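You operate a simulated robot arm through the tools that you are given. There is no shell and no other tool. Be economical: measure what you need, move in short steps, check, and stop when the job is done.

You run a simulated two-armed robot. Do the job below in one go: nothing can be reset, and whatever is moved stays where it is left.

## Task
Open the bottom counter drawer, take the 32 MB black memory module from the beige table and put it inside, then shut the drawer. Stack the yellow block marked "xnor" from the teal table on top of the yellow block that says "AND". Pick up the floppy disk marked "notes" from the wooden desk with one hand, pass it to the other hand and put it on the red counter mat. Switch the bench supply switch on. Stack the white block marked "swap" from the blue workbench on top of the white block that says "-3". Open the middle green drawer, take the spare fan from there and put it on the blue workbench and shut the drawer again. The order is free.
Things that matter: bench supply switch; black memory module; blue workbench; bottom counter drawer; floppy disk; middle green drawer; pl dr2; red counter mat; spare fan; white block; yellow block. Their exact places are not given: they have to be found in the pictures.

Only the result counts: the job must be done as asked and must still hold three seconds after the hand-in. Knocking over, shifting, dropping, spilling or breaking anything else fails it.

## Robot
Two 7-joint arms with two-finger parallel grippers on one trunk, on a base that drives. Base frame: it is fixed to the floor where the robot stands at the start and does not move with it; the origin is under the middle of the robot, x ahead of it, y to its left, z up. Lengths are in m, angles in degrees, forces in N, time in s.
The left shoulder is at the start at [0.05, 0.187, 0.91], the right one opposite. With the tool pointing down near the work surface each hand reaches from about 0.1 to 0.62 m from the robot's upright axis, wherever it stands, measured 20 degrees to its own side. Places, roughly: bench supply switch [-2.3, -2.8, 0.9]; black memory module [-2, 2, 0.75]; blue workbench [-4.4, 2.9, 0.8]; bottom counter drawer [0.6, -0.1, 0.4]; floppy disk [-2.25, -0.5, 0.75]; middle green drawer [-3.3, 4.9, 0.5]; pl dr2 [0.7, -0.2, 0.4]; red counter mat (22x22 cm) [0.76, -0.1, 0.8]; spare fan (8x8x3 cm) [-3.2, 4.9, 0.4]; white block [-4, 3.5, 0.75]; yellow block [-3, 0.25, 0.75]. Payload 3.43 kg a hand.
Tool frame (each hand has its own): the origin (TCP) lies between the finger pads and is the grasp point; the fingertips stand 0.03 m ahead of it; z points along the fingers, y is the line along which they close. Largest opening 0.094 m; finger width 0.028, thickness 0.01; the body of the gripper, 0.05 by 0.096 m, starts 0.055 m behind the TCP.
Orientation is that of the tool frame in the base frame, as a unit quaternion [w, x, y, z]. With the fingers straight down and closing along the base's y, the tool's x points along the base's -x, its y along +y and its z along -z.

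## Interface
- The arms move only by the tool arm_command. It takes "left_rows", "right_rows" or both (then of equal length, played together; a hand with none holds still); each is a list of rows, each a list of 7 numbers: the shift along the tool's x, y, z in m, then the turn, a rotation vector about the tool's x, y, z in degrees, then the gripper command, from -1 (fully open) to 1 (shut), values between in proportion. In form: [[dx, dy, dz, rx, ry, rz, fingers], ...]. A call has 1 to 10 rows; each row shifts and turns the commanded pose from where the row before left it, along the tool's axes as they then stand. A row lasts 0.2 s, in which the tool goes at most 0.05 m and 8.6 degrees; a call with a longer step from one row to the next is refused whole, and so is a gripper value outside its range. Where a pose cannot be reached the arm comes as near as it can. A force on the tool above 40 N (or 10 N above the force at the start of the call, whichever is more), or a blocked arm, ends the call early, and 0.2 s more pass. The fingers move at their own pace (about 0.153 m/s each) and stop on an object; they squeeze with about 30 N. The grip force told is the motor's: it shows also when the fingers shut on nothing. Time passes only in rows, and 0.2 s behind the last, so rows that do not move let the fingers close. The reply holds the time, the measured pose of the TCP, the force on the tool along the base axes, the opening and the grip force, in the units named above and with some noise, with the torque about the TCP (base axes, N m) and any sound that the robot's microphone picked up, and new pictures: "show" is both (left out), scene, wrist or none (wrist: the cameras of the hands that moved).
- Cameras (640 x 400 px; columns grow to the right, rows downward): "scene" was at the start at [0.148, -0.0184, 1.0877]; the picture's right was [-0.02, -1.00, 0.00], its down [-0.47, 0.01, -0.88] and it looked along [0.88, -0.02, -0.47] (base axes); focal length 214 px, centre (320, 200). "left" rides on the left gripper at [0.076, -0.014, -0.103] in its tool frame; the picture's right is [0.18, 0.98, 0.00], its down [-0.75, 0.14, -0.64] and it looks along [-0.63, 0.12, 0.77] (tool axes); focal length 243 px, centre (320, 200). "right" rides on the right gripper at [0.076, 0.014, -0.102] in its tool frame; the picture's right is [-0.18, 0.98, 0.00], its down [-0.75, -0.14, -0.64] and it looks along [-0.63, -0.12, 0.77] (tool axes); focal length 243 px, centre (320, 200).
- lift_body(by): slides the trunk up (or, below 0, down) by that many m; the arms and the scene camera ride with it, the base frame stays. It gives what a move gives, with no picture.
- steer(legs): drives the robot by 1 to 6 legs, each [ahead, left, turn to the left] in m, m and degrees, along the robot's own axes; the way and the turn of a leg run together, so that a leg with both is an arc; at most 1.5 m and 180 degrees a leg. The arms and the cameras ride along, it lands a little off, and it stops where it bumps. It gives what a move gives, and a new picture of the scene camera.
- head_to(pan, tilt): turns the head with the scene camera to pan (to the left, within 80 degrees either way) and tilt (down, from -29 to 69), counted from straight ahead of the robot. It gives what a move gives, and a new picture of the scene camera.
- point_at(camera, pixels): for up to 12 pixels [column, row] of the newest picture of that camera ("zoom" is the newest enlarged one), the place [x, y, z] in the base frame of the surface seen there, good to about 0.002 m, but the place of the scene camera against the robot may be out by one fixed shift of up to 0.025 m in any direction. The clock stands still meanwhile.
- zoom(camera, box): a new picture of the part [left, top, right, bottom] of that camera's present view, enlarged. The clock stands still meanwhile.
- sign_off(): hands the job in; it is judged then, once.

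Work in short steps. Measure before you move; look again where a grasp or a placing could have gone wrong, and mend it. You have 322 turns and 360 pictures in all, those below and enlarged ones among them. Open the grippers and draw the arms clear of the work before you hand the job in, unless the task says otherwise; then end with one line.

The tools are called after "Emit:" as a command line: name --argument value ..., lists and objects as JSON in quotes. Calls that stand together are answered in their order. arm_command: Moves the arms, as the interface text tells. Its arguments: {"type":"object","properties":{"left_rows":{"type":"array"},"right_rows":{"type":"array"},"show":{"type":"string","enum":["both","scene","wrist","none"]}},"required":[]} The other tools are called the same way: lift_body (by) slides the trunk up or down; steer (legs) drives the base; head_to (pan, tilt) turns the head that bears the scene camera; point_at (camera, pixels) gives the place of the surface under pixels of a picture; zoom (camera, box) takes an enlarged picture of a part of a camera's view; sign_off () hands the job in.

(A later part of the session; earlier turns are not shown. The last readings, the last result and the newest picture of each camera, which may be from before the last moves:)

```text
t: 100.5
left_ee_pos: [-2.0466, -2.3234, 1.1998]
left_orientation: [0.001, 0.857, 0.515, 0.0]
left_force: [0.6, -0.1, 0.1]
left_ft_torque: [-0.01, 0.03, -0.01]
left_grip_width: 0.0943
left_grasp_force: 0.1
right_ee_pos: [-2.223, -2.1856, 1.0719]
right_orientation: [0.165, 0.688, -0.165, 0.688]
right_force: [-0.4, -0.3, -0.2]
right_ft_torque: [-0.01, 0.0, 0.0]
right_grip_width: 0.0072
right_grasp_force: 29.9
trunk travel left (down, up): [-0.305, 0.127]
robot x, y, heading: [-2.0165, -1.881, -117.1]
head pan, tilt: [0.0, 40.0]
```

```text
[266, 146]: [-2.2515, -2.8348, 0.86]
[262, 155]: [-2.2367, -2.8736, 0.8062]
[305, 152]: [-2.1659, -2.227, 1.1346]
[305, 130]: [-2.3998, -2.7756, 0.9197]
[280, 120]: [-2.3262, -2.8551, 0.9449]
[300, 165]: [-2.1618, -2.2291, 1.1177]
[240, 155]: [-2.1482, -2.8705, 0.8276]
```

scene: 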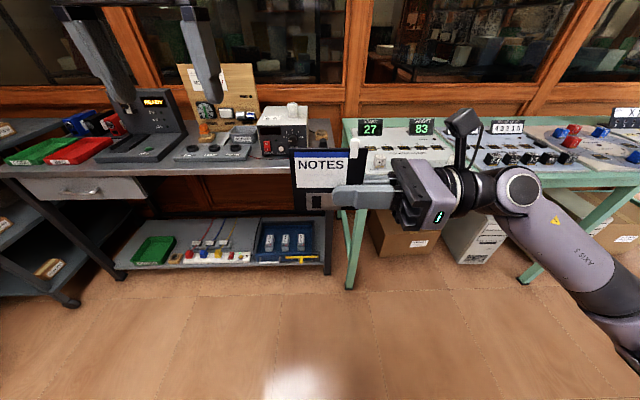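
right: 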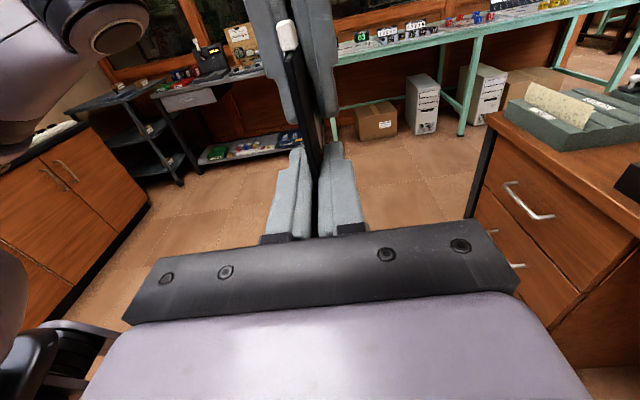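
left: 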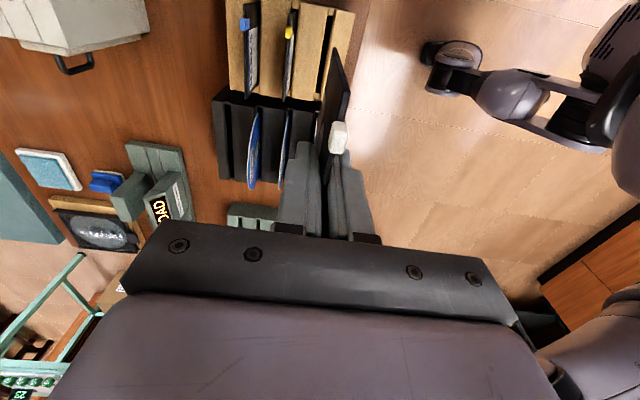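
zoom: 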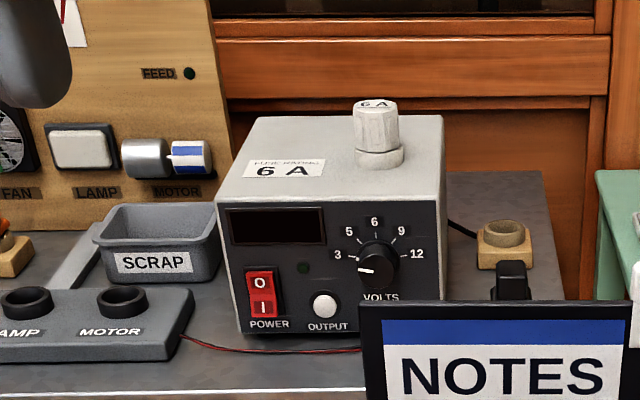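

The rocker shows O (top) and I (bottom); I must press the lower half. I close up 0.38 m, and pitch the left hand 45° forward with its fingers shut.

Emit:
steer --legs '[[0.36, 0.1, 1.5]]'

Emit:
arm_command --left_rows '[[0, 0, 0, 0, -8.5, 0, 1], [0, 0, 0, 0, -8.5, 0, 1], [0, 0, 0, 0, -8.5, 0, 1], [0, 0, 0, 0, -8.5, 0, 1], [0, 0, 0, 0, -8.5, 0, 1], [0, 0, 0, 0, -2.5, 0, 1]]'

```text
t: 102.9
left_ee_pos: [-2.1004, -2.6923, 1.1987]
left_orientation: [0.002, 0.85, 0.527, 0.0]
left_force: [-0.3, -0.5, 0.8]
left_ft_torque: [0.0, 0.01, -0.01]
left_grip_width: 0.0939
left_grasp_force: 0.0
right_ee_pos: [-2.2807, -2.5578, 1.0713]
right_orientation: [0.154, 0.69, -0.154, 0.69]
right_force: [-0.6, 0.8, 0.6]
right_ft_torque: [0.0, 0.01, 0.03]
right_grip_width: 0.0071
right_grasp_force: 29.7
trunk travel left (down, up): [-0.305, 0.127]
robot x, y, heading: [-2.0816, -2.2472, -115.4]
head pan, tilt: [0.0, 40.0]
```

scene: 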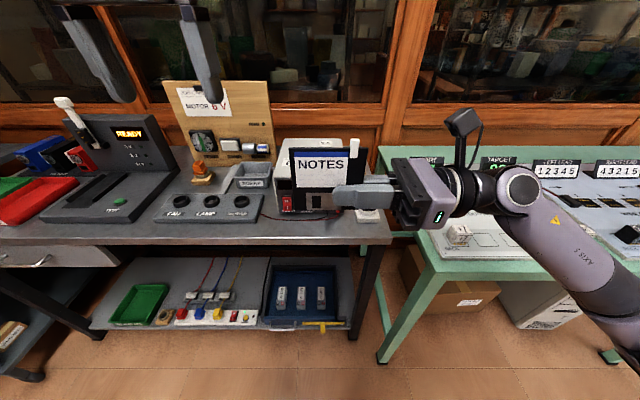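

```text
t: 104.3
left_ee_pos: [-2.1006, -2.6897, 1.1993]
left_orientation: [0.204, 0.784, 0.487, -0.326]
left_force: [-0.1, 0.2, -0.2]
left_ft_torque: [-0.02, -0.01, -0.02]
left_grip_width: 0.0
left_grasp_force: 30.2
right_ee_pos: [-2.2803, -2.5596, 1.0725]
right_orientation: [0.154, 0.69, -0.154, 0.69]
right_force: [0.8, 0.0, 1.4]
right_ft_torque: [-0.01, -0.01, 0.03]
right_grip_width: 0.0074
right_grasp_force: 30.2
trunk travel left (down, up): [-0.305, 0.127]
robot x, y, heading: [-2.087, -2.2485, -115.3]
head pan, tilt: [0.0, 40.0]
```

scene: 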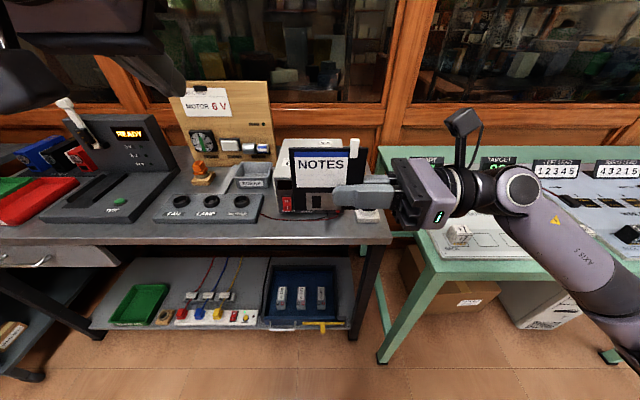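
left: 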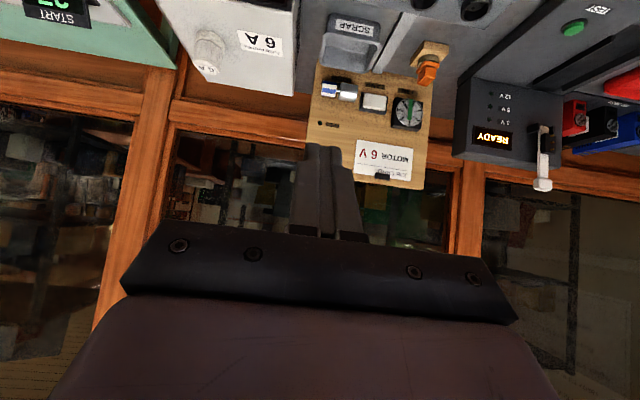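

I measure the switch in the scene picture, at (287,203), enlarged.

Emit:
zoom --camera "scene" --box '[255, 165, 335, 225]'

Emit:
point_at --camera "zoom" --pixels '[[300, 200], [300, 230], [300, 260], [260, 230], [330, 290]]'

```text
6.67 times, centred on (295, 195) of scene
```

zoom: 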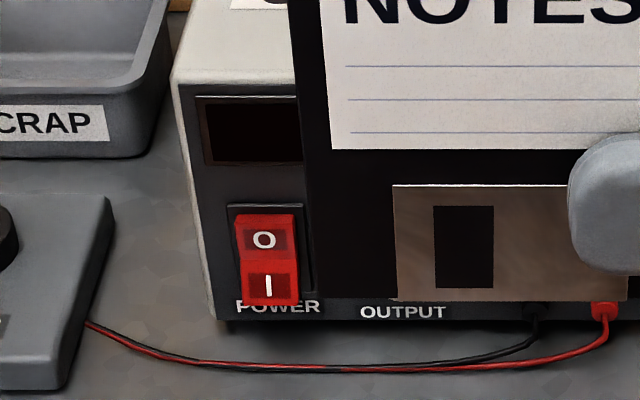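

```text
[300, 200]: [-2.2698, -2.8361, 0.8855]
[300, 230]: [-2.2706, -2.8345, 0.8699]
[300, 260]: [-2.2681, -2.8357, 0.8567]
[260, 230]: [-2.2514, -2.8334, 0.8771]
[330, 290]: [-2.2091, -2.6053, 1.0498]
```

I take the exact places of the O and I halves.

Emit:
point_at --camera "zoom" --pixels '[[267, 240], [270, 270], [271, 285], [272, 298], [245, 285], [295, 285]]'

```text
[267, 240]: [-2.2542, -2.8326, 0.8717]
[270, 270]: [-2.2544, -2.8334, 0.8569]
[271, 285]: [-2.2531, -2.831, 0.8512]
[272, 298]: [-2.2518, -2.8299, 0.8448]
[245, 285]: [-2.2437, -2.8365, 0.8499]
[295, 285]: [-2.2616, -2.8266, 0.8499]
```

The I half's centre is about (-2.253,-2.831,0.849). I bring the shut fingertips to 7 cm before it and check with the left camera.

Emit:
arm_command --left_rows '[[0.0201, -0.0094, 0.0381, 0, 0, 0, 1], [0.0201, -0.0094, 0.0381, 0, 0, 0, 1], [0.0201, -0.0094, 0.0381, 0, 0, 0, 1], [0.0201, -0.0094, 0.0381, 0, 0, 0, 1], [0.0201, -0.0094, 0.0381, 0, 0, 0, 1], [0.0201, -0.0094, 0.0381, 0, 0, 0, 1], [0.0201, -0.0094, 0.0381, 0, 0, 0, 1], [0.0201, -0.0094, 0.0381, 0, 0, 0, 1]]'

```text
t: 106.1
left_ee_pos: [-2.2121, -2.7488, 0.8707]
left_orientation: [0.204, 0.785, 0.486, -0.326]
left_force: [0.9, -0.6, -0.9]
left_ft_torque: [-0.02, -0.02, 0.01]
left_grip_width: 0.0
left_grasp_force: 30.4
right_ee_pos: [-2.2804, -2.5576, 1.0723]
right_orientation: [0.154, 0.69, -0.154, 0.69]
right_force: [-0.4, 0.2, 1.3]
right_ft_torque: [-0.02, -0.02, -0.01]
right_grip_width: 0.0071
right_grasp_force: 29.8
trunk travel left (down, up): [-0.305, 0.127]
robot x, y, heading: [-2.0845, -2.2454, -115.3]
head pan, tilt: [0.0, 40.0]
```

scene: 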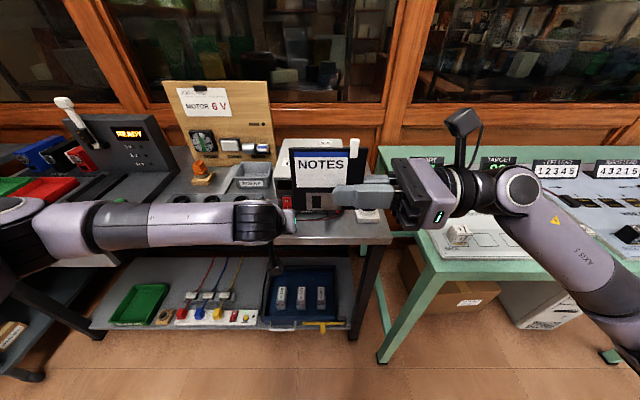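
left: 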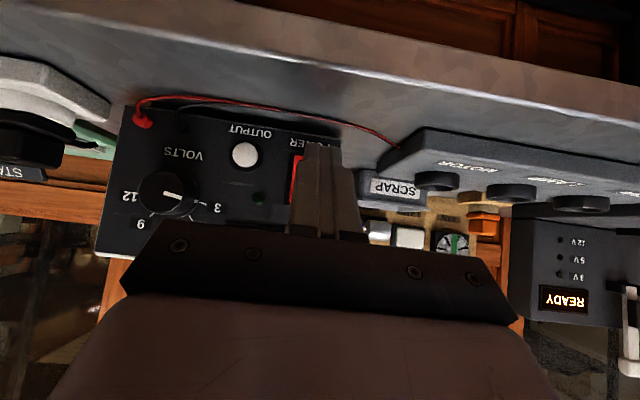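

In the left picture (upside down) the red switch's edge shows at (295,180) behind the fingers. I measure it.

Emit:
zoom --camera "left" --box '[240, 110, 380, 220]'

Emit:
point_at --camera "left" --pixels '[[296, 165], [296, 180], [294, 195], [299, 157], [318, 146], [290, 180]]'

```text
3.64 times, centred on (310, 165) of left
```

zoom: 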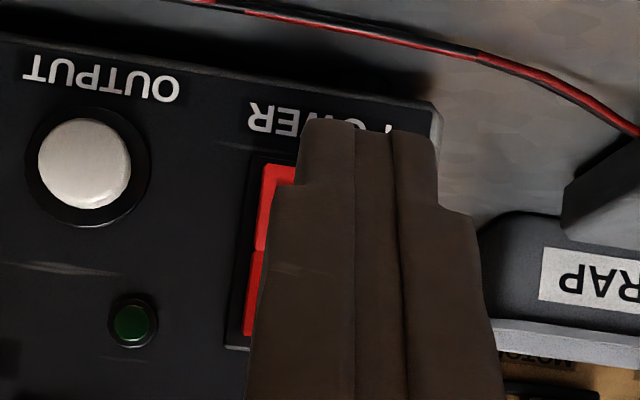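

```text
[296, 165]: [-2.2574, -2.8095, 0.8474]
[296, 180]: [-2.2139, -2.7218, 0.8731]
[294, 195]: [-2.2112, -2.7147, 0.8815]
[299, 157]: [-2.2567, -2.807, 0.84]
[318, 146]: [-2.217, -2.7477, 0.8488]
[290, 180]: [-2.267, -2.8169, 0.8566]
```

The hand camera puts the face 1.7 cm nearer than the scene did; the I half spans z 0.841–0.857. I lower 1.3 cm, shift 5 mm right, and press forward in small steps.

Emit:
arm_command --left_rows '[[0.009, -0.005, 0.009, 0, 0, 0, 1], [-0.0127, 0, 0.0128, 0, 0, 0, 1], [-0.0127, 0, 0.0128, 0, 0, 0, 1], [-0.0042, 0, 0.0043, 0, 0, 0, 1], [-0.0042, 0, 0.0043, 0, 0, 0, 1], [-0.0028, 0, 0.0028, 0, 0, 0, 1]]' --show "wrist"

```text
t: 107.5
left_ee_pos: [-2.2399, -2.7897, 0.857]
left_orientation: [0.202, 0.786, 0.487, -0.323]
left_force: [22.5, 27.4, 6.2]
left_ft_torque: [0.07, -0.37, 0.32]
left_grip_width: 0.0
left_grasp_force: 29.9
right_ee_pos: [-2.2778, -2.5547, 1.0723]
right_orientation: [0.154, 0.691, -0.152, 0.69]
right_force: [-0.6, 0.5, 0.0]
right_ft_torque: [0.0, 0.02, 0.01]
right_grip_width: 0.0073
right_grasp_force: 30.1
trunk travel left (down, up): [-0.305, 0.127]
robot x, y, heading: [-2.0819, -2.2451, -115.0]
head pan, tilt: [0.0, 40.0]
```

left: 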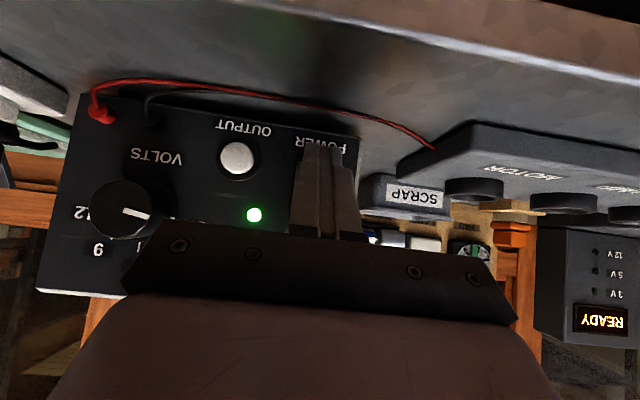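

The green lamp beside the switch is lit. I back off, lift the hand, and check the supply hasn't shifted.

Emit:
arm_command --left_rows '[[0.02, 0, -0.02, 0, 0, 0, 1], [0.028, 0, -0.028, 0, 0, 0, 1], [0.028, 0, -0.028, 0, 0, 0, 1], [-0.03, 0, -0.03, 0, 0, 0, 1], [-0.03, 0, -0.03, 0, 0, 0, 1], [-0.03, 0, -0.03, 0, 0, 0, 1], [-0.03, 0, -0.03, 0, 0, 0, 1], [-0.03, 0, -0.03, 0, 0, 0, 1]]' --show "scene"

Emit:
zoom --camera "scene" --box '[255, 165, 335, 225]'

```text
t: 109.3
left_ee_pos: [-2.1926, -2.6969, 1.0653]
left_orientation: [0.202, 0.786, 0.486, -0.325]
left_force: [-0.4, 0.5, 0.4]
left_ft_torque: [0.01, -0.01, 0.01]
left_grip_width: 0.0001
left_grasp_force: 30.0
right_ee_pos: [-2.2803, -2.5575, 1.0714]
right_orientation: [0.154, 0.69, -0.154, 0.69]
right_force: [-0.1, 0.5, -0.9]
right_ft_torque: [0.01, -0.01, 0.02]
right_grip_width: 0.007
right_grasp_force: 30.0
trunk travel left (down, up): [-0.305, 0.127]
robot x, y, heading: [-2.0831, -2.2447, -115.5]
head pan, tilt: [0.0, 40.0]
```

scene: 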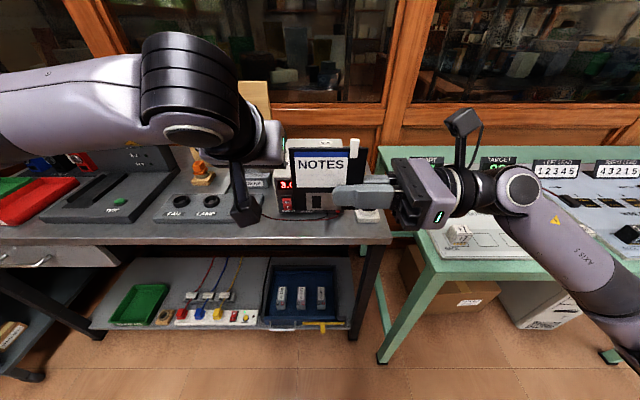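

```text
6.67 times, centred on (295, 195) of scene
```

zoom: 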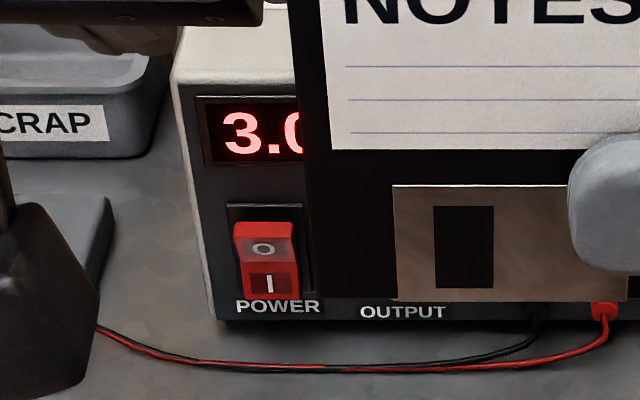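

The supply reads 3.0 and hasn't moved. I lift the left hand, back into the aisle and turn right to look at the teal table side.

Emit:
arm_command --left_rows '[[-0.03, 0, -0.03, 0, 0, 0, -1], [0, 0, 0, 0, 8.5, 0, -1], [0, 0, 0, 0, 8.5, 0, -1], [0, 0, 0, 0, 8.5, 0, -1], [0, 0, 0, 0, 8.5, 0, -1], [0, 0, 0, 0, 8.5, 0, -1], [0.03, 0, -0.02, 0, 2.5, 0, -1], [0.03, 0, -0.02, 0, 0, 0, -1]]' --show "none"

Emit:
steer --legs '[[-0.28, 0, 0], [0, 0, -90]]'

Emit:
head_to --pan -30 --tilt 25

```text
t: 111.1
left_ee_pos: [-2.1662, -2.6419, 1.1507]
left_orientation: [0.001, 0.85, 0.527, 0.0]
left_force: [-0.9, -0.3, 0.2]
left_ft_torque: [0.01, 0.01, 0.01]
left_grip_width: 0.0941
left_grasp_force: 0.1
right_ee_pos: [-2.2803, -2.5578, 1.073]
right_orientation: [0.154, 0.69, -0.154, 0.69]
right_force: [-0.7, -0.6, -0.2]
right_ft_torque: [-0.05, 0.0, -0.02]
right_grip_width: 0.0072
right_grasp_force: 29.7
trunk travel left (down, up): [-0.305, 0.127]
robot x, y, heading: [-2.0842, -2.245, -115.3]
head pan, tilt: [0.0, 40.0]
```

```text
t: 117.0
left_ee_pos: [-2.3539, -1.8854, 1.1497]
left_orientation: [0.0, 0.967, -0.256, -0.002]
left_force: [0.1, 0.1, 0.1]
left_ft_torque: [0.01, -0.04, -0.02]
left_grip_width: 0.0942
left_grasp_force: 0.1
right_ee_pos: [-2.263, -1.777, 1.0716]
right_orientation: [0.608, 0.362, -0.608, 0.362]
right_force: [0.0, -0.5, 0.2]
right_ft_torque: [0.03, -0.01, 0.01]
right_grip_width: 0.0073
right_grasp_force: 30.4
trunk travel left (down, up): [-0.305, 0.127]
robot x, y, heading: [-1.9607, -1.9892, 151.4]
head pan, tilt: [0.0, 40.0]
```

scene: 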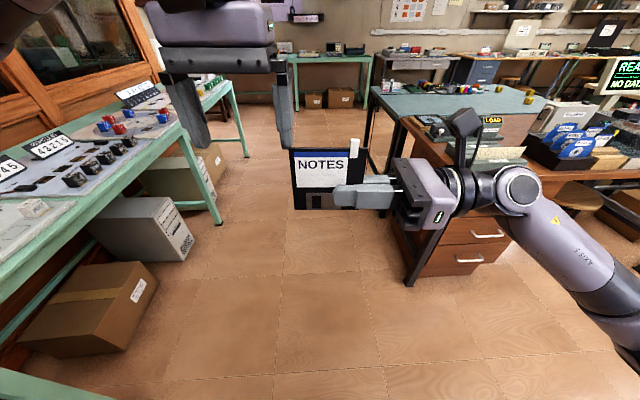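

```text
t: 118.0
left_ee_pos: [-2.354, -1.8859, 1.15]
left_orientation: [0.001, 0.967, -0.256, -0.003]
left_force: [0.0, 0.3, -0.3]
left_ft_torque: [-0.01, 0.0, -0.02]
left_grip_width: 0.0942
left_grasp_force: 0.1
right_ee_pos: [-2.2633, -1.7776, 1.0716]
right_orientation: [0.608, 0.362, -0.608, 0.362]
right_force: [0.3, 0.3, 1.0]
right_ft_torque: [0.0, -0.01, 0.03]
right_grip_width: 0.0072
right_grasp_force: 30.2
trunk travel left (down, up): [-0.305, 0.127]
robot x, y, heading: [-1.9631, -1.9951, 151.6]
head pan, tilt: [-30.0, 25.0]
```

scene: 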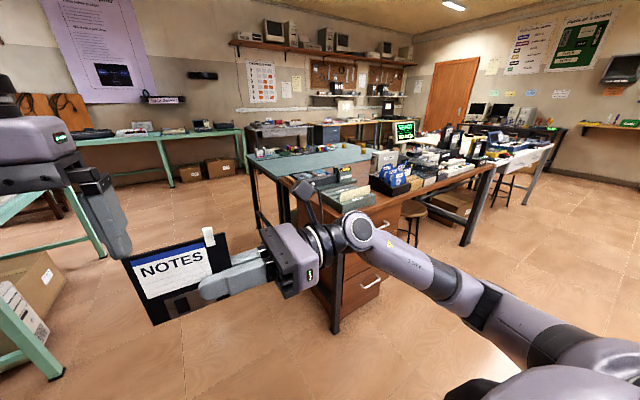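

The teal table joins the desk's far side. I zoom in on it to find the yellow blocks and measure its edges.

Emit:
zoom --camera "scene" --box '[240, 115, 420, 230]'

Emit:
point_at --camera "scene" --pixels '[[252, 160], [280, 178], [345, 143], [327, 149], [320, 153], [365, 150], [258, 228], [120, 140], [210, 165]]'

```text
3.48 times, centred on (330, 172) of scene
```

zoom: 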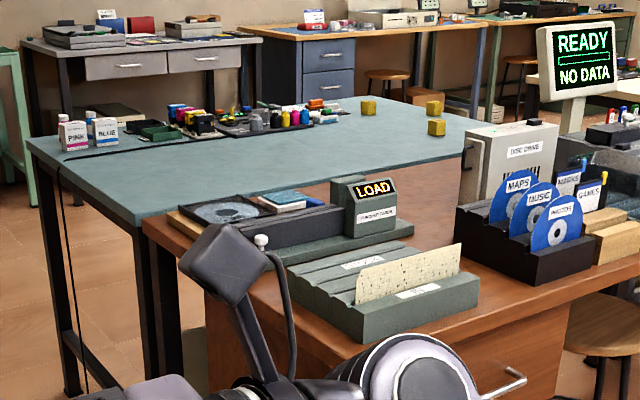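

```text
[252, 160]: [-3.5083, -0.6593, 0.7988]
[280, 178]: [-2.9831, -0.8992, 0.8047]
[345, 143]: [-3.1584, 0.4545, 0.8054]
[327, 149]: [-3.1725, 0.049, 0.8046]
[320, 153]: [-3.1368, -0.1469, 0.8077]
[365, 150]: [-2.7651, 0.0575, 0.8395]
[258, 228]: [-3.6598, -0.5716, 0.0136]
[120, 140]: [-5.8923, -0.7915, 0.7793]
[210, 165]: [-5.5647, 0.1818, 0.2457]
```

Three yellow blocks appear at scene (344,145), (363,145), (363,151). I measure them.

Emit:
point_at --camera "zoom" --pixels '[[368, 108], [436, 129], [435, 108], [455, 145], [600, 80], [480, 75]]'

Emit:
steer --legs '[[0, 0, 3], [1.35, 0, 0], [1.25, 0, 0]]'

```text
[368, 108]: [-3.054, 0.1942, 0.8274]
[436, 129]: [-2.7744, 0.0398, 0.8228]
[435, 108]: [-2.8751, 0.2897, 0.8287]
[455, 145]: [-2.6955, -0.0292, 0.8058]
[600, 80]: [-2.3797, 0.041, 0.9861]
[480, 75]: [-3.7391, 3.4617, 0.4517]
```

```text
t: 131.2
left_ee_pos: [-4.6999, -0.6952, 1.1507]
left_orientation: [0.001, 0.967, -0.254, -0.001]
left_force: [-0.3, -0.1, 0.0]
left_ft_torque: [-0.01, 0.0, 0.07]
left_grip_width: 0.0941
left_grasp_force: 0.0
right_ee_pos: [-4.6104, -0.5859, 1.0712]
right_orientation: [-0.607, -0.364, 0.607, -0.362]
right_force: [0.1, 0.3, 0.3]
right_ft_torque: [0.02, 0.0, -0.02]
right_grip_width: 0.0073
right_grasp_force: 30.1
trunk travel left (down, up): [-0.305, 0.127]
robot x, y, heading: [-4.3132, -0.7947, 151.7]
head pan, tilt: [-30.0, 25.0]
```

scene: 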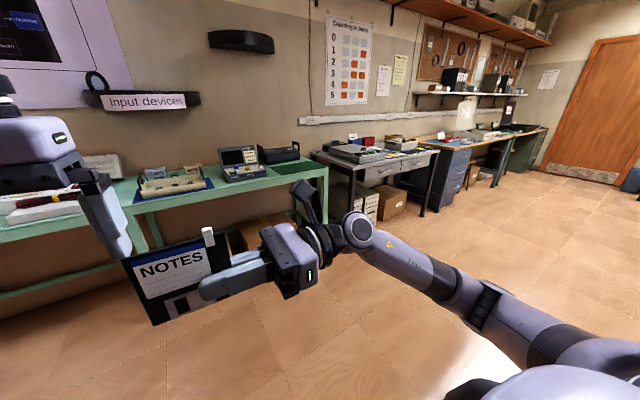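

I'm past the teal table's end now, behind it. I turn round to face it and slide along to the blocks.

Emit:
steer --legs '[[0, 0, -177], [0, 1.4, 0]]'

Emit:
head_to --pan 0 --tilt 40

```text
t: 150.7
left_ee_pos: [-3.3609, 0.3979, 1.1507]
left_orientation: [0.002, 0.22, 0.975, 0.001]
left_force: [-0.6, 0.6, -0.1]
left_ft_torque: [-0.01, -0.02, 0.03]
left_grip_width: 0.0939
left_grasp_force: 0.0
right_ee_pos: [-3.4422, 0.2831, 1.0718]
right_orientation: [-0.383, 0.594, 0.383, 0.594]
right_force: [-1.0, -0.1, -0.9]
right_ft_torque: [-0.04, 0.01, -0.04]
right_grip_width: 0.007
right_grasp_force: 30.2
trunk travel left (down, up): [-0.305, 0.127]
robot x, y, heading: [-3.7572, 0.4782, -24.1]
head pan, tilt: [-30.0, 25.0]
```

scene: 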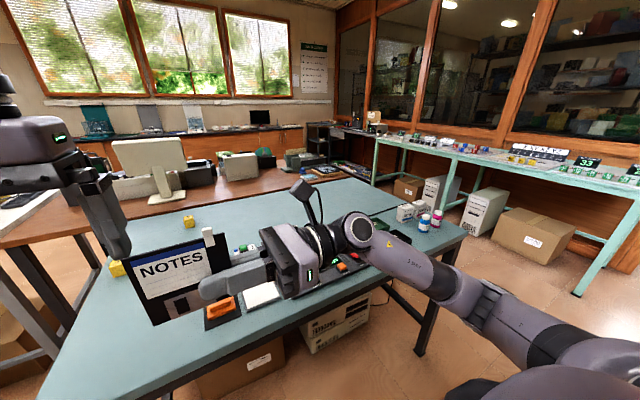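

```text
t: 151.7
left_ee_pos: [-3.3602, 0.3993, 1.1505]
left_orientation: [0.003, 0.22, 0.976, 0.0]
left_force: [-0.3, 0.4, -0.2]
left_ft_torque: [0.03, 0.03, -0.03]
left_grip_width: 0.0941
left_grasp_force: 0.1
right_ee_pos: [-3.4427, 0.2839, 1.0726]
right_orientation: [-0.384, 0.594, 0.383, 0.594]
right_force: [-0.3, 0.4, 0.3]
right_ft_torque: [-0.01, 0.02, -0.02]
right_grip_width: 0.0072
right_grasp_force: 29.8
trunk travel left (down, up): [-0.305, 0.127]
robot x, y, heading: [-3.7554, 0.4749, -24.2]
head pan, tilt: [0.0, 40.0]
```

scene: 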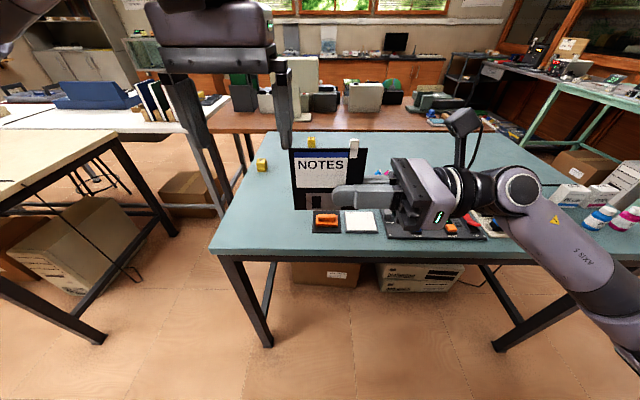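

A block shows at (262,165), one at (311,143), one behind the floppy. I measure the table edges and shift the right hand aside to the right for a clear view.

Emit:
point_at --camera "scene" --pixels '[[212, 252], [330, 258], [268, 135], [262, 165], [311, 142], [118, 135], [170, 232], [220, 205], [460, 262]]'

Emit:
arm_command --right_rows '[[0, 0, -0.04, 0, 0, 0, 1], [0, 0, -0.04, 0, 0, 0, 1], [0, 0, -0.04, 0, 0, 0, 1], [0, 0, -0.04, 0, 0, 0, 1]]' --left_rows '[[0, 0.03, 0, 0, 0, 0, -1], [0, 0.03, 0, 0, 0, 0, -1], [0, 0.03, 0, 0, 0, 0, -1], [0, 0, 0, 0, 0, 0, -1]]' --show "scene"

```text
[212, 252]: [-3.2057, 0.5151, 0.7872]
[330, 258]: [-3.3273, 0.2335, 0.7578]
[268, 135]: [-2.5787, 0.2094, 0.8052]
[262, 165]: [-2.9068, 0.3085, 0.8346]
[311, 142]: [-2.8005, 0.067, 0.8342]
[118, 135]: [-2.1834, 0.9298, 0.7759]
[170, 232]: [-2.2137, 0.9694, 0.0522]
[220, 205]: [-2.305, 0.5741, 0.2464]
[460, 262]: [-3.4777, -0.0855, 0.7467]
```

```text
t: 152.7
left_ee_pos: [-3.3214, 0.4774, 1.1527]
left_orientation: [0.001, 0.221, 0.975, 0.0]
left_force: [0.2, 0.3, -0.8]
left_ft_torque: [-0.01, 0.01, -0.02]
left_grip_width: 0.0942
left_grasp_force: 0.0
right_ee_pos: [-3.5081, 0.1361, 1.0737]
right_orientation: [-0.385, 0.593, 0.384, 0.594]
right_force: [0.9, -0.7, -1.0]
right_ft_torque: [-0.05, 0.01, 0.03]
right_grip_width: 0.0072
right_grasp_force: 30.2
trunk travel left (down, up): [-0.305, 0.127]
robot x, y, heading: [-3.76, 0.475, -24.2]
head pan, tilt: [0.0, 40.0]
```

scene: 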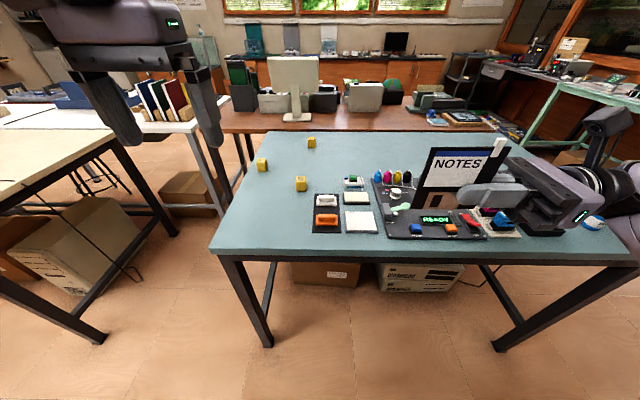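

Now all three yellow blocks are in view: (300,184), (262,165), (311,142). I zoom for their labels.

Emit:
zoom --camera "scene" --box '[240, 125, 340, 200]'

Emit:
point_at --camera "zoom" --pixels '[[340, 305], [120, 190], [420, 55], [100, 230]]'

```text
5.33 times, centred on (290, 162) of scene
```

zoom: 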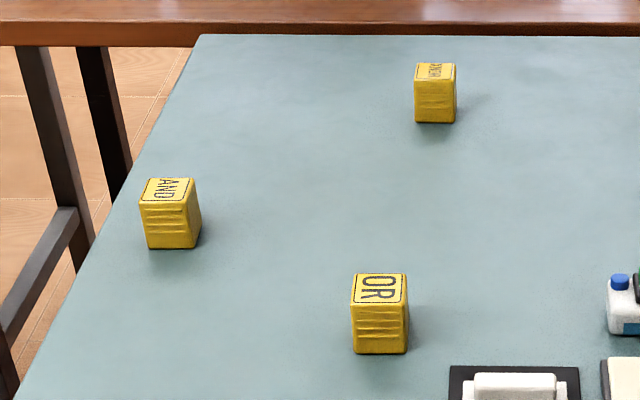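

```text
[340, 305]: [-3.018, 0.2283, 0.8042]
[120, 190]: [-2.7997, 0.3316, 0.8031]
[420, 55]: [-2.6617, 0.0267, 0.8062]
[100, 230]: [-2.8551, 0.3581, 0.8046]
```

The far one is XNOR (u −2.56), the left one AND; both are best reached from the gap between the teal and beige tables (~0.8 m wide). I go to the gap's mouth and face the teal table's end.

Emit:
steer --legs '[[0, 0.68, 0], [0, 0, -91]]'

Emit:
head_to --pan 60 --tilt 45

```text
t: 162.9
left_ee_pos: [-3.4845, 0.6549, 1.1513]
left_orientation: [0.002, 0.849, 0.528, -0.001]
left_force: [0.1, 0.2, -0.3]
left_ft_torque: [-0.04, -0.02, -0.03]
left_grip_width: 0.094
left_grasp_force: 0.1
right_ee_pos: [-3.8246, 0.8468, 1.0716]
right_orientation: [0.152, 0.69, -0.153, 0.691]
right_force: [-0.3, 0.5, 0.3]
right_ft_torque: [-0.01, 0.04, 0.01]
right_grip_width: 0.0073
right_grasp_force: 29.7
trunk travel left (down, up): [-0.305, 0.127]
robot x, y, heading: [-3.4776, 1.0916, -115.1]
head pan, tilt: [0.0, 40.0]
```

scene: 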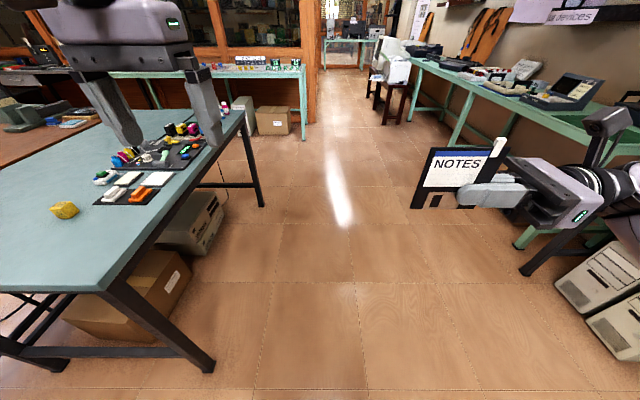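

```text
t: 164.2
left_ee_pos: [-3.4848, 0.6545, 1.151]
left_orientation: [0.001, 0.849, 0.529, -0.001]
left_force: [0.4, 0.2, 0.0]
left_ft_torque: [0.05, -0.02, 0.02]
left_grip_width: 0.094
left_grasp_force: 0.1
right_ee_pos: [-3.8241, 0.8467, 1.0726]
right_orientation: [0.152, 0.69, -0.152, 0.691]
right_force: [-0.4, 0.0, 0.3]
right_ft_torque: [-0.01, -0.03, 0.01]
right_grip_width: 0.0072
right_grasp_force: 30.5
trunk travel left (down, up): [-0.305, 0.127]
robot x, y, heading: [-3.4771, 1.091, -114.9]
head pan, tilt: [60.0, 45.0]
```

scene: 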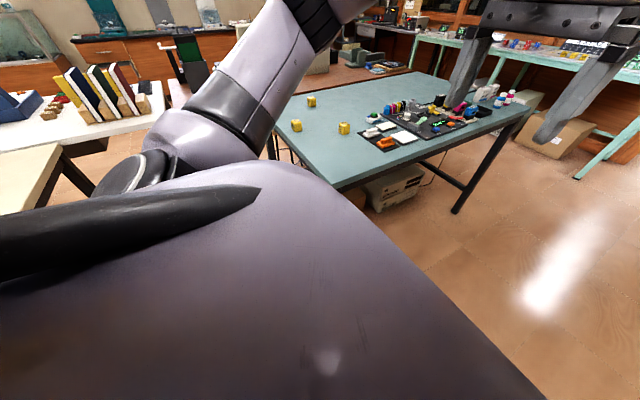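

I raise the trunk for clearance and strafe left 0.85 m into the gap.

Emit:
lift_body --by 0.12

Emit:
steer --legs '[[0, 0.45, 0], [0, 0.4, 0]]'

Emit:
head_to --pan 0 --tilt 45

```text
t: 165.7
left_ee_pos: [-3.4843, 0.6556, 1.2721]
left_orientation: [0.001, 0.849, 0.528, 0.0]
left_force: [-0.2, 0.3, -0.3]
left_ft_torque: [-0.03, 0.0, 0.02]
left_grip_width: 0.0941
left_grasp_force: 0.1
right_ee_pos: [-3.8244, 0.8457, 1.1918]
right_orientation: [0.152, 0.69, -0.153, 0.691]
right_force: [0.3, -0.2, 0.6]
right_ft_torque: [-0.01, 0.04, 0.01]
right_grip_width: 0.0075
right_grasp_force: 29.9
trunk travel left (down, up): [-0.425, 0.007]
robot x, y, heading: [-3.4828, 1.0875, -114.7]
head pan, tilt: [60.0, 45.0]
```

```text
t: 173.9
left_ee_pos: [-2.6945, 0.2938, 1.272]
left_orientation: [0.002, 0.844, 0.536, -0.001]
left_force: [0.2, 0.8, -0.8]
left_ft_torque: [-0.02, 0.03, -0.02]
left_grip_width: 0.0938
left_grasp_force: 0.1
right_ee_pos: [-3.0379, 0.4796, 1.1914]
right_orientation: [0.147, 0.692, -0.147, 0.692]
right_force: [0.6, 0.1, -0.7]
right_ft_torque: [0.01, 0.01, 0.01]
right_grip_width: 0.0072
right_grasp_force: 30.0
trunk travel left (down, up): [-0.425, 0.007]
robot x, y, heading: [-2.6973, 0.7331, -114.1]
head pan, tilt: [60.0, 45.0]
```

scene: 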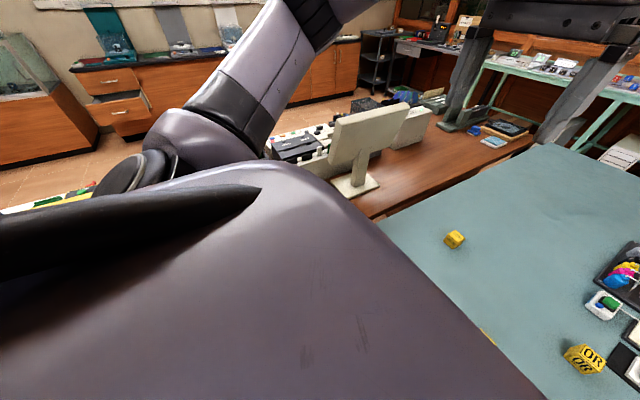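

```text
t: 175.2
left_ee_pos: [-2.6941, 0.2945, 1.2712]
left_orientation: [0.001, 0.844, 0.536, -0.001]
left_force: [-0.6, 0.8, 0.0]
left_ft_torque: [0.01, -0.02, -0.01]
left_grip_width: 0.0943
left_grasp_force: 0.0
right_ee_pos: [-3.0372, 0.4785, 1.1926]
right_orientation: [0.147, 0.691, -0.148, 0.692]
right_force: [-0.1, -0.1, 0.6]
right_ft_torque: [-0.02, 0.03, 0.05]
right_grip_width: 0.0074
right_grasp_force: 30.2
trunk travel left (down, up): [-0.425, 0.007]
robot x, y, heading: [-2.6991, 0.7296, -114.1]
head pan, tilt: [0.0, 45.0]
```

scene: 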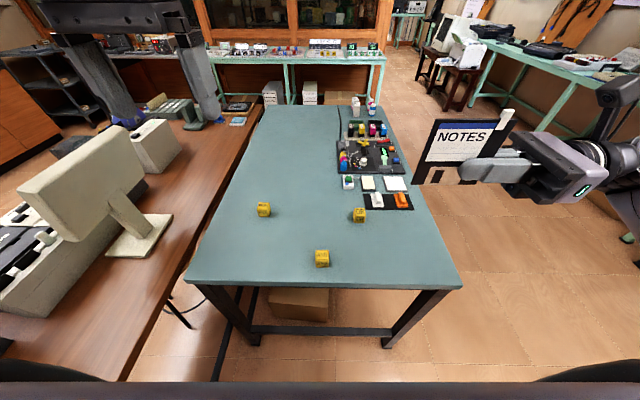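

I'm in the gap with the blocks ahead: XNOR (264,210), AND (321,259), OR (359,215). I lower the trunk and measure them.

Emit:
lift_body --by -0.2

Emit:
head_to --pan 0 --tilt 50

Emit:
zoom --camera "scene" --box '[200, 140, 400, 265]'

```text
t: 177.4
left_ee_pos: [-2.694, 0.294, 1.0722]
left_orientation: [0.001, 0.844, 0.536, -0.001]
left_force: [-0.7, -0.1, 0.7]
left_ft_torque: [-0.01, 0.01, 0.01]
left_grip_width: 0.0942
left_grasp_force: 0.1
right_ee_pos: [-3.0369, 0.4802, 0.9919]
right_orientation: [0.148, 0.692, -0.147, 0.691]
right_force: [-0.7, 1.0, 0.0]
right_ft_torque: [0.03, 0.0, -0.04]
right_grip_width: 0.0073
right_grasp_force: 30.1
trunk travel left (down, up): [-0.225, 0.207]
robot x, y, heading: [-2.6986, 0.7333, -113.8]
head pan, tilt: [0.0, 45.0]
```

```text
t: 178.1
left_ee_pos: [-2.6935, 0.2939, 1.0728]
left_orientation: [0.001, 0.845, 0.535, -0.002]
left_force: [-0.3, 0.1, 0.7]
left_ft_torque: [-0.03, -0.01, 0.0]
left_grip_width: 0.0939
left_grasp_force: 0.0
right_ee_pos: [-3.0364, 0.48, 0.9916]
right_orientation: [0.146, 0.691, -0.147, 0.692]
right_force: [0.2, -0.9, -0.1]
right_ft_torque: [0.01, -0.04, 0.02]
right_grip_width: 0.0072
right_grasp_force: 30.4
trunk travel left (down, up): [-0.225, 0.207]
robot x, y, heading: [-2.7017, 0.7327, -114.1]
head pan, tilt: [0.0, 50.0]
```

scene: 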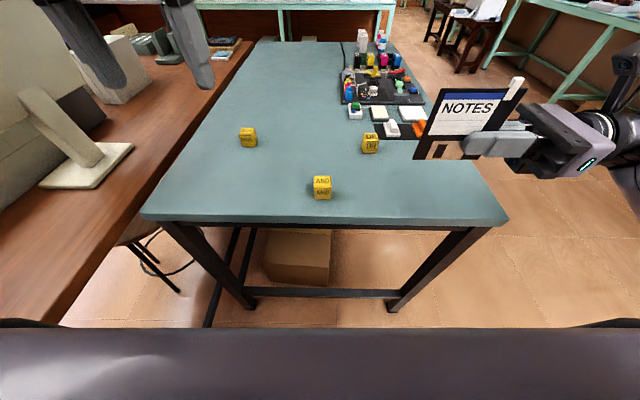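

```text
3.20 times, centred on (300, 202) of scene
```

zoom: 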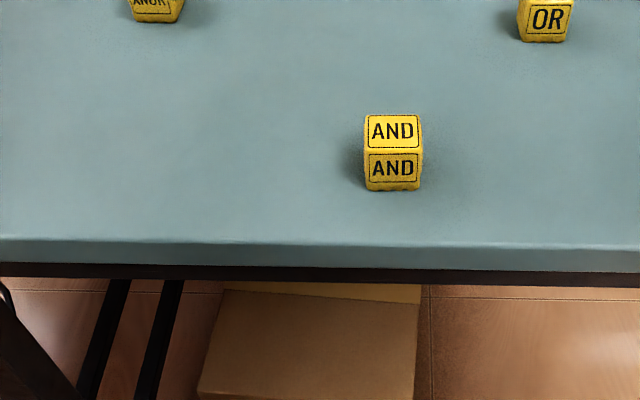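

Emit:
point_at --camera "scene" --pixels '[[247, 131], [248, 142], [322, 181], [322, 192], [370, 136], [315, 181], [329, 181], [242, 132], [253, 131]]'

Emit:
arm_command --left_rows '[[-0.03, 0, 0, 0, 0, 0, -1], [-0.03, 0, 0, 0, 0, 0, -1]]' --show "wrist"

```text
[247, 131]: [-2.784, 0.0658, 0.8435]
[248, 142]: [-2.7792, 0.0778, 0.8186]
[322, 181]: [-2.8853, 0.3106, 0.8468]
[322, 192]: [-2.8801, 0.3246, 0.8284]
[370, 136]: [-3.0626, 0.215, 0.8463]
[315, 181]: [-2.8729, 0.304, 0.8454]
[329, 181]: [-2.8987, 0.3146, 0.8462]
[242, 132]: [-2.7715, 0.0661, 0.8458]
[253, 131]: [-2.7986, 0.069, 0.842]
```

```text
t: 178.7
left_ee_pos: [-2.7226, 0.2373, 1.0724]
left_orientation: [0.001, 0.845, 0.535, 0.0]
left_force: [0.4, 0.1, 0.5]
left_ft_torque: [0.0, 0.01, 0.02]
left_grip_width: 0.0936
left_grasp_force: 0.0
right_ee_pos: [-3.0381, 0.4794, 0.9921]
right_orientation: [0.146, 0.691, -0.147, 0.692]
right_force: [0.2, 0.2, -0.5]
right_ft_torque: [0.03, 0.04, 0.02]
right_grip_width: 0.0074
right_grasp_force: 30.2
trunk travel left (down, up): [-0.225, 0.207]
robot x, y, heading: [-2.6966, 0.7287, -114.0]
head pan, tilt: [0.0, 50.0]
```

left: 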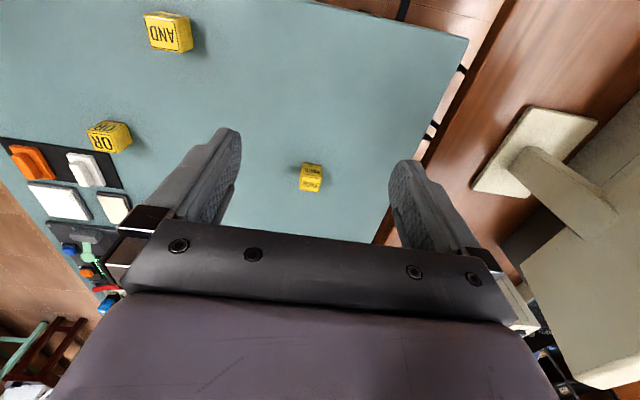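

The left camera sees XNOR at (311,177) and AND at (167,33). I measure there, then drive 0.1 m closer for reach.

Emit:
point_at --camera "left" --pixels '[[311, 170], [311, 186], [303, 171], [319, 171], [165, 18], [166, 35], [180, 20], [150, 18]]'

Emit:
steer --legs '[[0.1, 0, 0]]'

Emit:
arm_command --left_rows '[[-0.01, 0, 0.01, 0, 0, 0, -1]]' --show "wrist"

```text
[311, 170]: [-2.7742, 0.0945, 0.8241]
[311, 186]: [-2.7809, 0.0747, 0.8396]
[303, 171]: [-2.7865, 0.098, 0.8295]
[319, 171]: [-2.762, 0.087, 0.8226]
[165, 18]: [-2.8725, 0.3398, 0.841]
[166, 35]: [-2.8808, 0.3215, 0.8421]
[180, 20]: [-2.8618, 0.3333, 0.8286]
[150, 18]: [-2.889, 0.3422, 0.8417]
```

```text
t: 179.8
left_ee_pos: [-2.7509, 0.1673, 1.0712]
left_orientation: [0.001, 0.843, 0.538, 0.002]
left_force: [-0.6, -0.9, -0.4]
left_ft_torque: [0.01, -0.02, 0.02]
left_grip_width: 0.0941
left_grasp_force: 0.0
right_ee_pos: [-3.0673, 0.4103, 0.9925]
right_orientation: [0.146, 0.692, -0.147, 0.692]
right_force: [-0.7, -0.7, 0.1]
right_ft_torque: [0.01, 0.04, 0.02]
right_grip_width: 0.0072
right_grasp_force: 29.7
trunk travel left (down, up): [-0.225, 0.207]
robot x, y, heading: [-2.7282, 0.6633, -113.8]
head pan, tilt: [0.0, 50.0]
stopped in leg 1: the robot was blocked; the commanded pose is now the measured one
```

scene: 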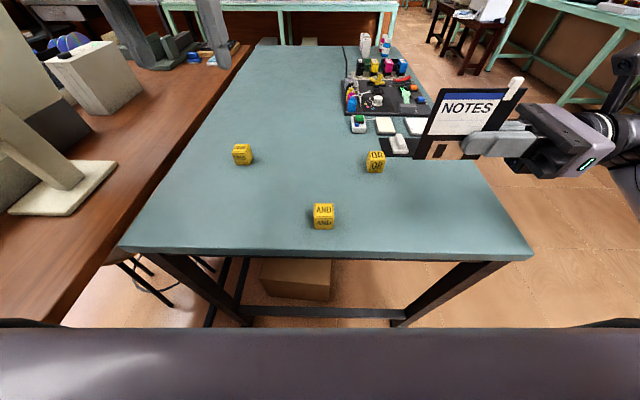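

```text
t: 180.2
left_ee_pos: [-2.7543, 0.1599, 1.0613]
left_orientation: [0.001, 0.843, 0.538, 0.003]
left_force: [0.1, 0.0, 1.1]
left_ft_torque: [-0.01, -0.01, -0.01]
left_grip_width: 0.0939
left_grasp_force: 0.0
right_ee_pos: [-3.0668, 0.4102, 0.9914]
right_orientation: [0.146, 0.692, -0.147, 0.692]
right_force: [0.1, -0.2, -0.7]
right_ft_torque: [0.03, 0.02, 0.0]
right_grip_width: 0.0074
right_grasp_force: 30.1
trunk travel left (down, up): [-0.225, 0.207]
robot x, y, heading: [-2.729, 0.6628, -113.9]
head pan, tilt: [0.0, 50.0]
```

left: 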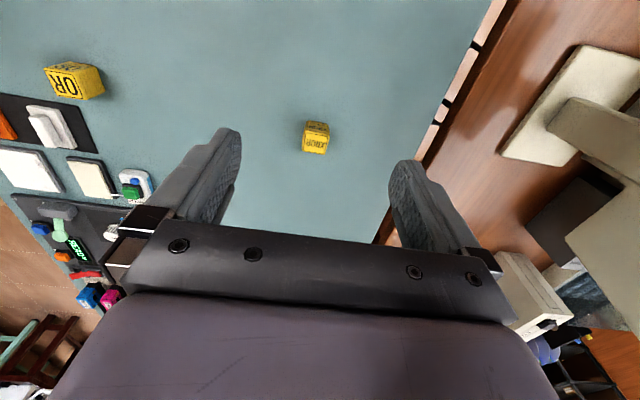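

The base touched the table's end (0.33 m from the edge), close enough. I zoom the left camera on XNOR and measure its faces.

Emit:
zoom --camera "left" --box '[285, 105, 349, 169]'

Emit:
point_at --camera "left" --pixels '[[306, 137], [326, 139], [305, 151], [325, 153], [305, 123], [328, 126], [316, 146], [316, 130]]'

```text
6.25 times, centred on (317, 137) of left
```

zoom: 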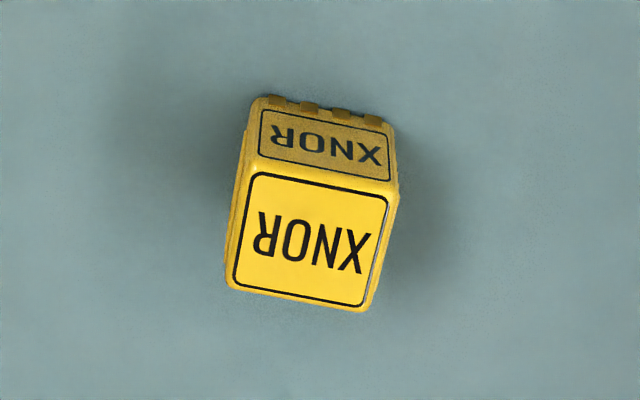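

```text
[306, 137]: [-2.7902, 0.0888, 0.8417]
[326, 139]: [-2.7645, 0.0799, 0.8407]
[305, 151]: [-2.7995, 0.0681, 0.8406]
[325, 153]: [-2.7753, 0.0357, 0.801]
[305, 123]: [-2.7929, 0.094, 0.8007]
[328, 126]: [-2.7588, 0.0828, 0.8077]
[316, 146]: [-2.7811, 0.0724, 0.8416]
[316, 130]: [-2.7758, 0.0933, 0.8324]
```

I take the top face's corners in the enlarged picture for centre and angle.

Emit:
point_at --camera "zoom" --pixels '[[258, 175], [388, 195], [366, 300], [234, 278], [310, 240]]'

```text
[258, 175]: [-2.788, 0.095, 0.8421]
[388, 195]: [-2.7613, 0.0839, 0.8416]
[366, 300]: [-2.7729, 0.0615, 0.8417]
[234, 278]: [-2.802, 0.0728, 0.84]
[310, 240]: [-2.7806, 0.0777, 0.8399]
```

XNOR centre is (-2.781,0.078), top z 0.841, ~3.5 cm cube. I move above, descend to z 0.840 and grip.

Emit:
arm_command --left_rows '[[-0.0285, 0.0034, 0.03, 0, 0, -2.3, -0.5], [-0.0285, 0.0034, 0.03, 0, 0, 0, -0.5], [-0.0285, 0.0034, 0.03, 0, 0, 0, -0.5], [0, 0, 0.045, 0, 0, 0, -0.5], [0, 0, 0.045, 0, 0, 0, -0.5], [0, 0, 0.041, 0, 0, 0, -0.5], [0, 0, 0, 0, 0, 0, 1], [0, 0, 0, 0, 0, 0, 1]]' --show "wrist"

```text
t: 182.0
left_ee_pos: [-2.7778, 0.0793, 0.8389]
left_orientation: [0.001, 0.832, 0.554, 0.002]
left_force: [-0.1, 0.5, -0.3]
left_ft_torque: [-0.04, 0.04, 0.0]
left_grip_width: 0.0396
left_grasp_force: 30.7
right_ee_pos: [-3.0678, 0.4105, 0.9914]
right_orientation: [0.147, 0.691, -0.147, 0.692]
right_force: [-0.6, -0.2, 0.0]
right_ft_torque: [0.01, 0.05, 0.01]
right_grip_width: 0.0071
right_grasp_force: 29.9
trunk travel left (down, up): [-0.225, 0.207]
robot x, y, heading: [-2.7282, 0.6612, -113.8]
head pan, tilt: [0.0, 50.0]
```

left: 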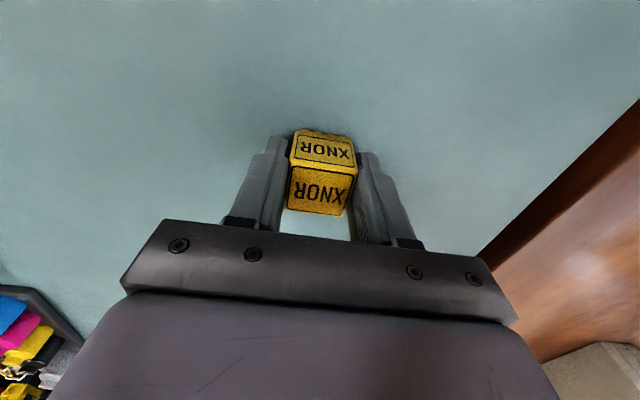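

XNOR is held (0.0396 m). I lift it and move so the hand camera sees AND.

Emit:
arm_command --left_rows '[[0, 0, -0.02, 0, 0, 0, 1], [0, 0, -0.04, 0, 0, 0, 1], [0, 0, -0.04, 0, 0, 0, 1], [0, 0, -0.04, 0, 0, 0, 1], [0, 0, -0.02, 0, 0, 0, 1], [0.029, -0.034, 0, 0, 0, 0, 1], [0.029, -0.034, 0, 0, 0, 0, 1], [0.029, -0.034, 0, 0, 0, 0, 1]]' --show "wrist"

```text
t: 183.8
left_ee_pos: [-2.8383, 0.1985, 0.9972]
left_orientation: [0.0, 0.832, 0.555, 0.001]
left_force: [0.5, 0.1, -0.1]
left_ft_torque: [-0.03, -0.03, 0.02]
left_grip_width: 0.0395
left_grasp_force: 30.0
right_ee_pos: [-3.0675, 0.4093, 0.993]
right_orientation: [0.146, 0.692, -0.146, 0.692]
right_force: [0.0, 0.5, 0.0]
right_ft_torque: [0.03, 0.01, 0.01]
right_grip_width: 0.0072
right_grasp_force: 30.0
trunk travel left (down, up): [-0.225, 0.207]
robot x, y, heading: [-2.73, 0.6645, -113.8]
head pan, tilt: [0.0, 50.0]
```

left: 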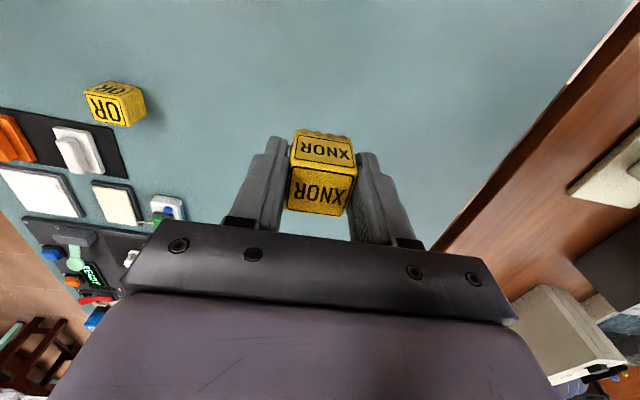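

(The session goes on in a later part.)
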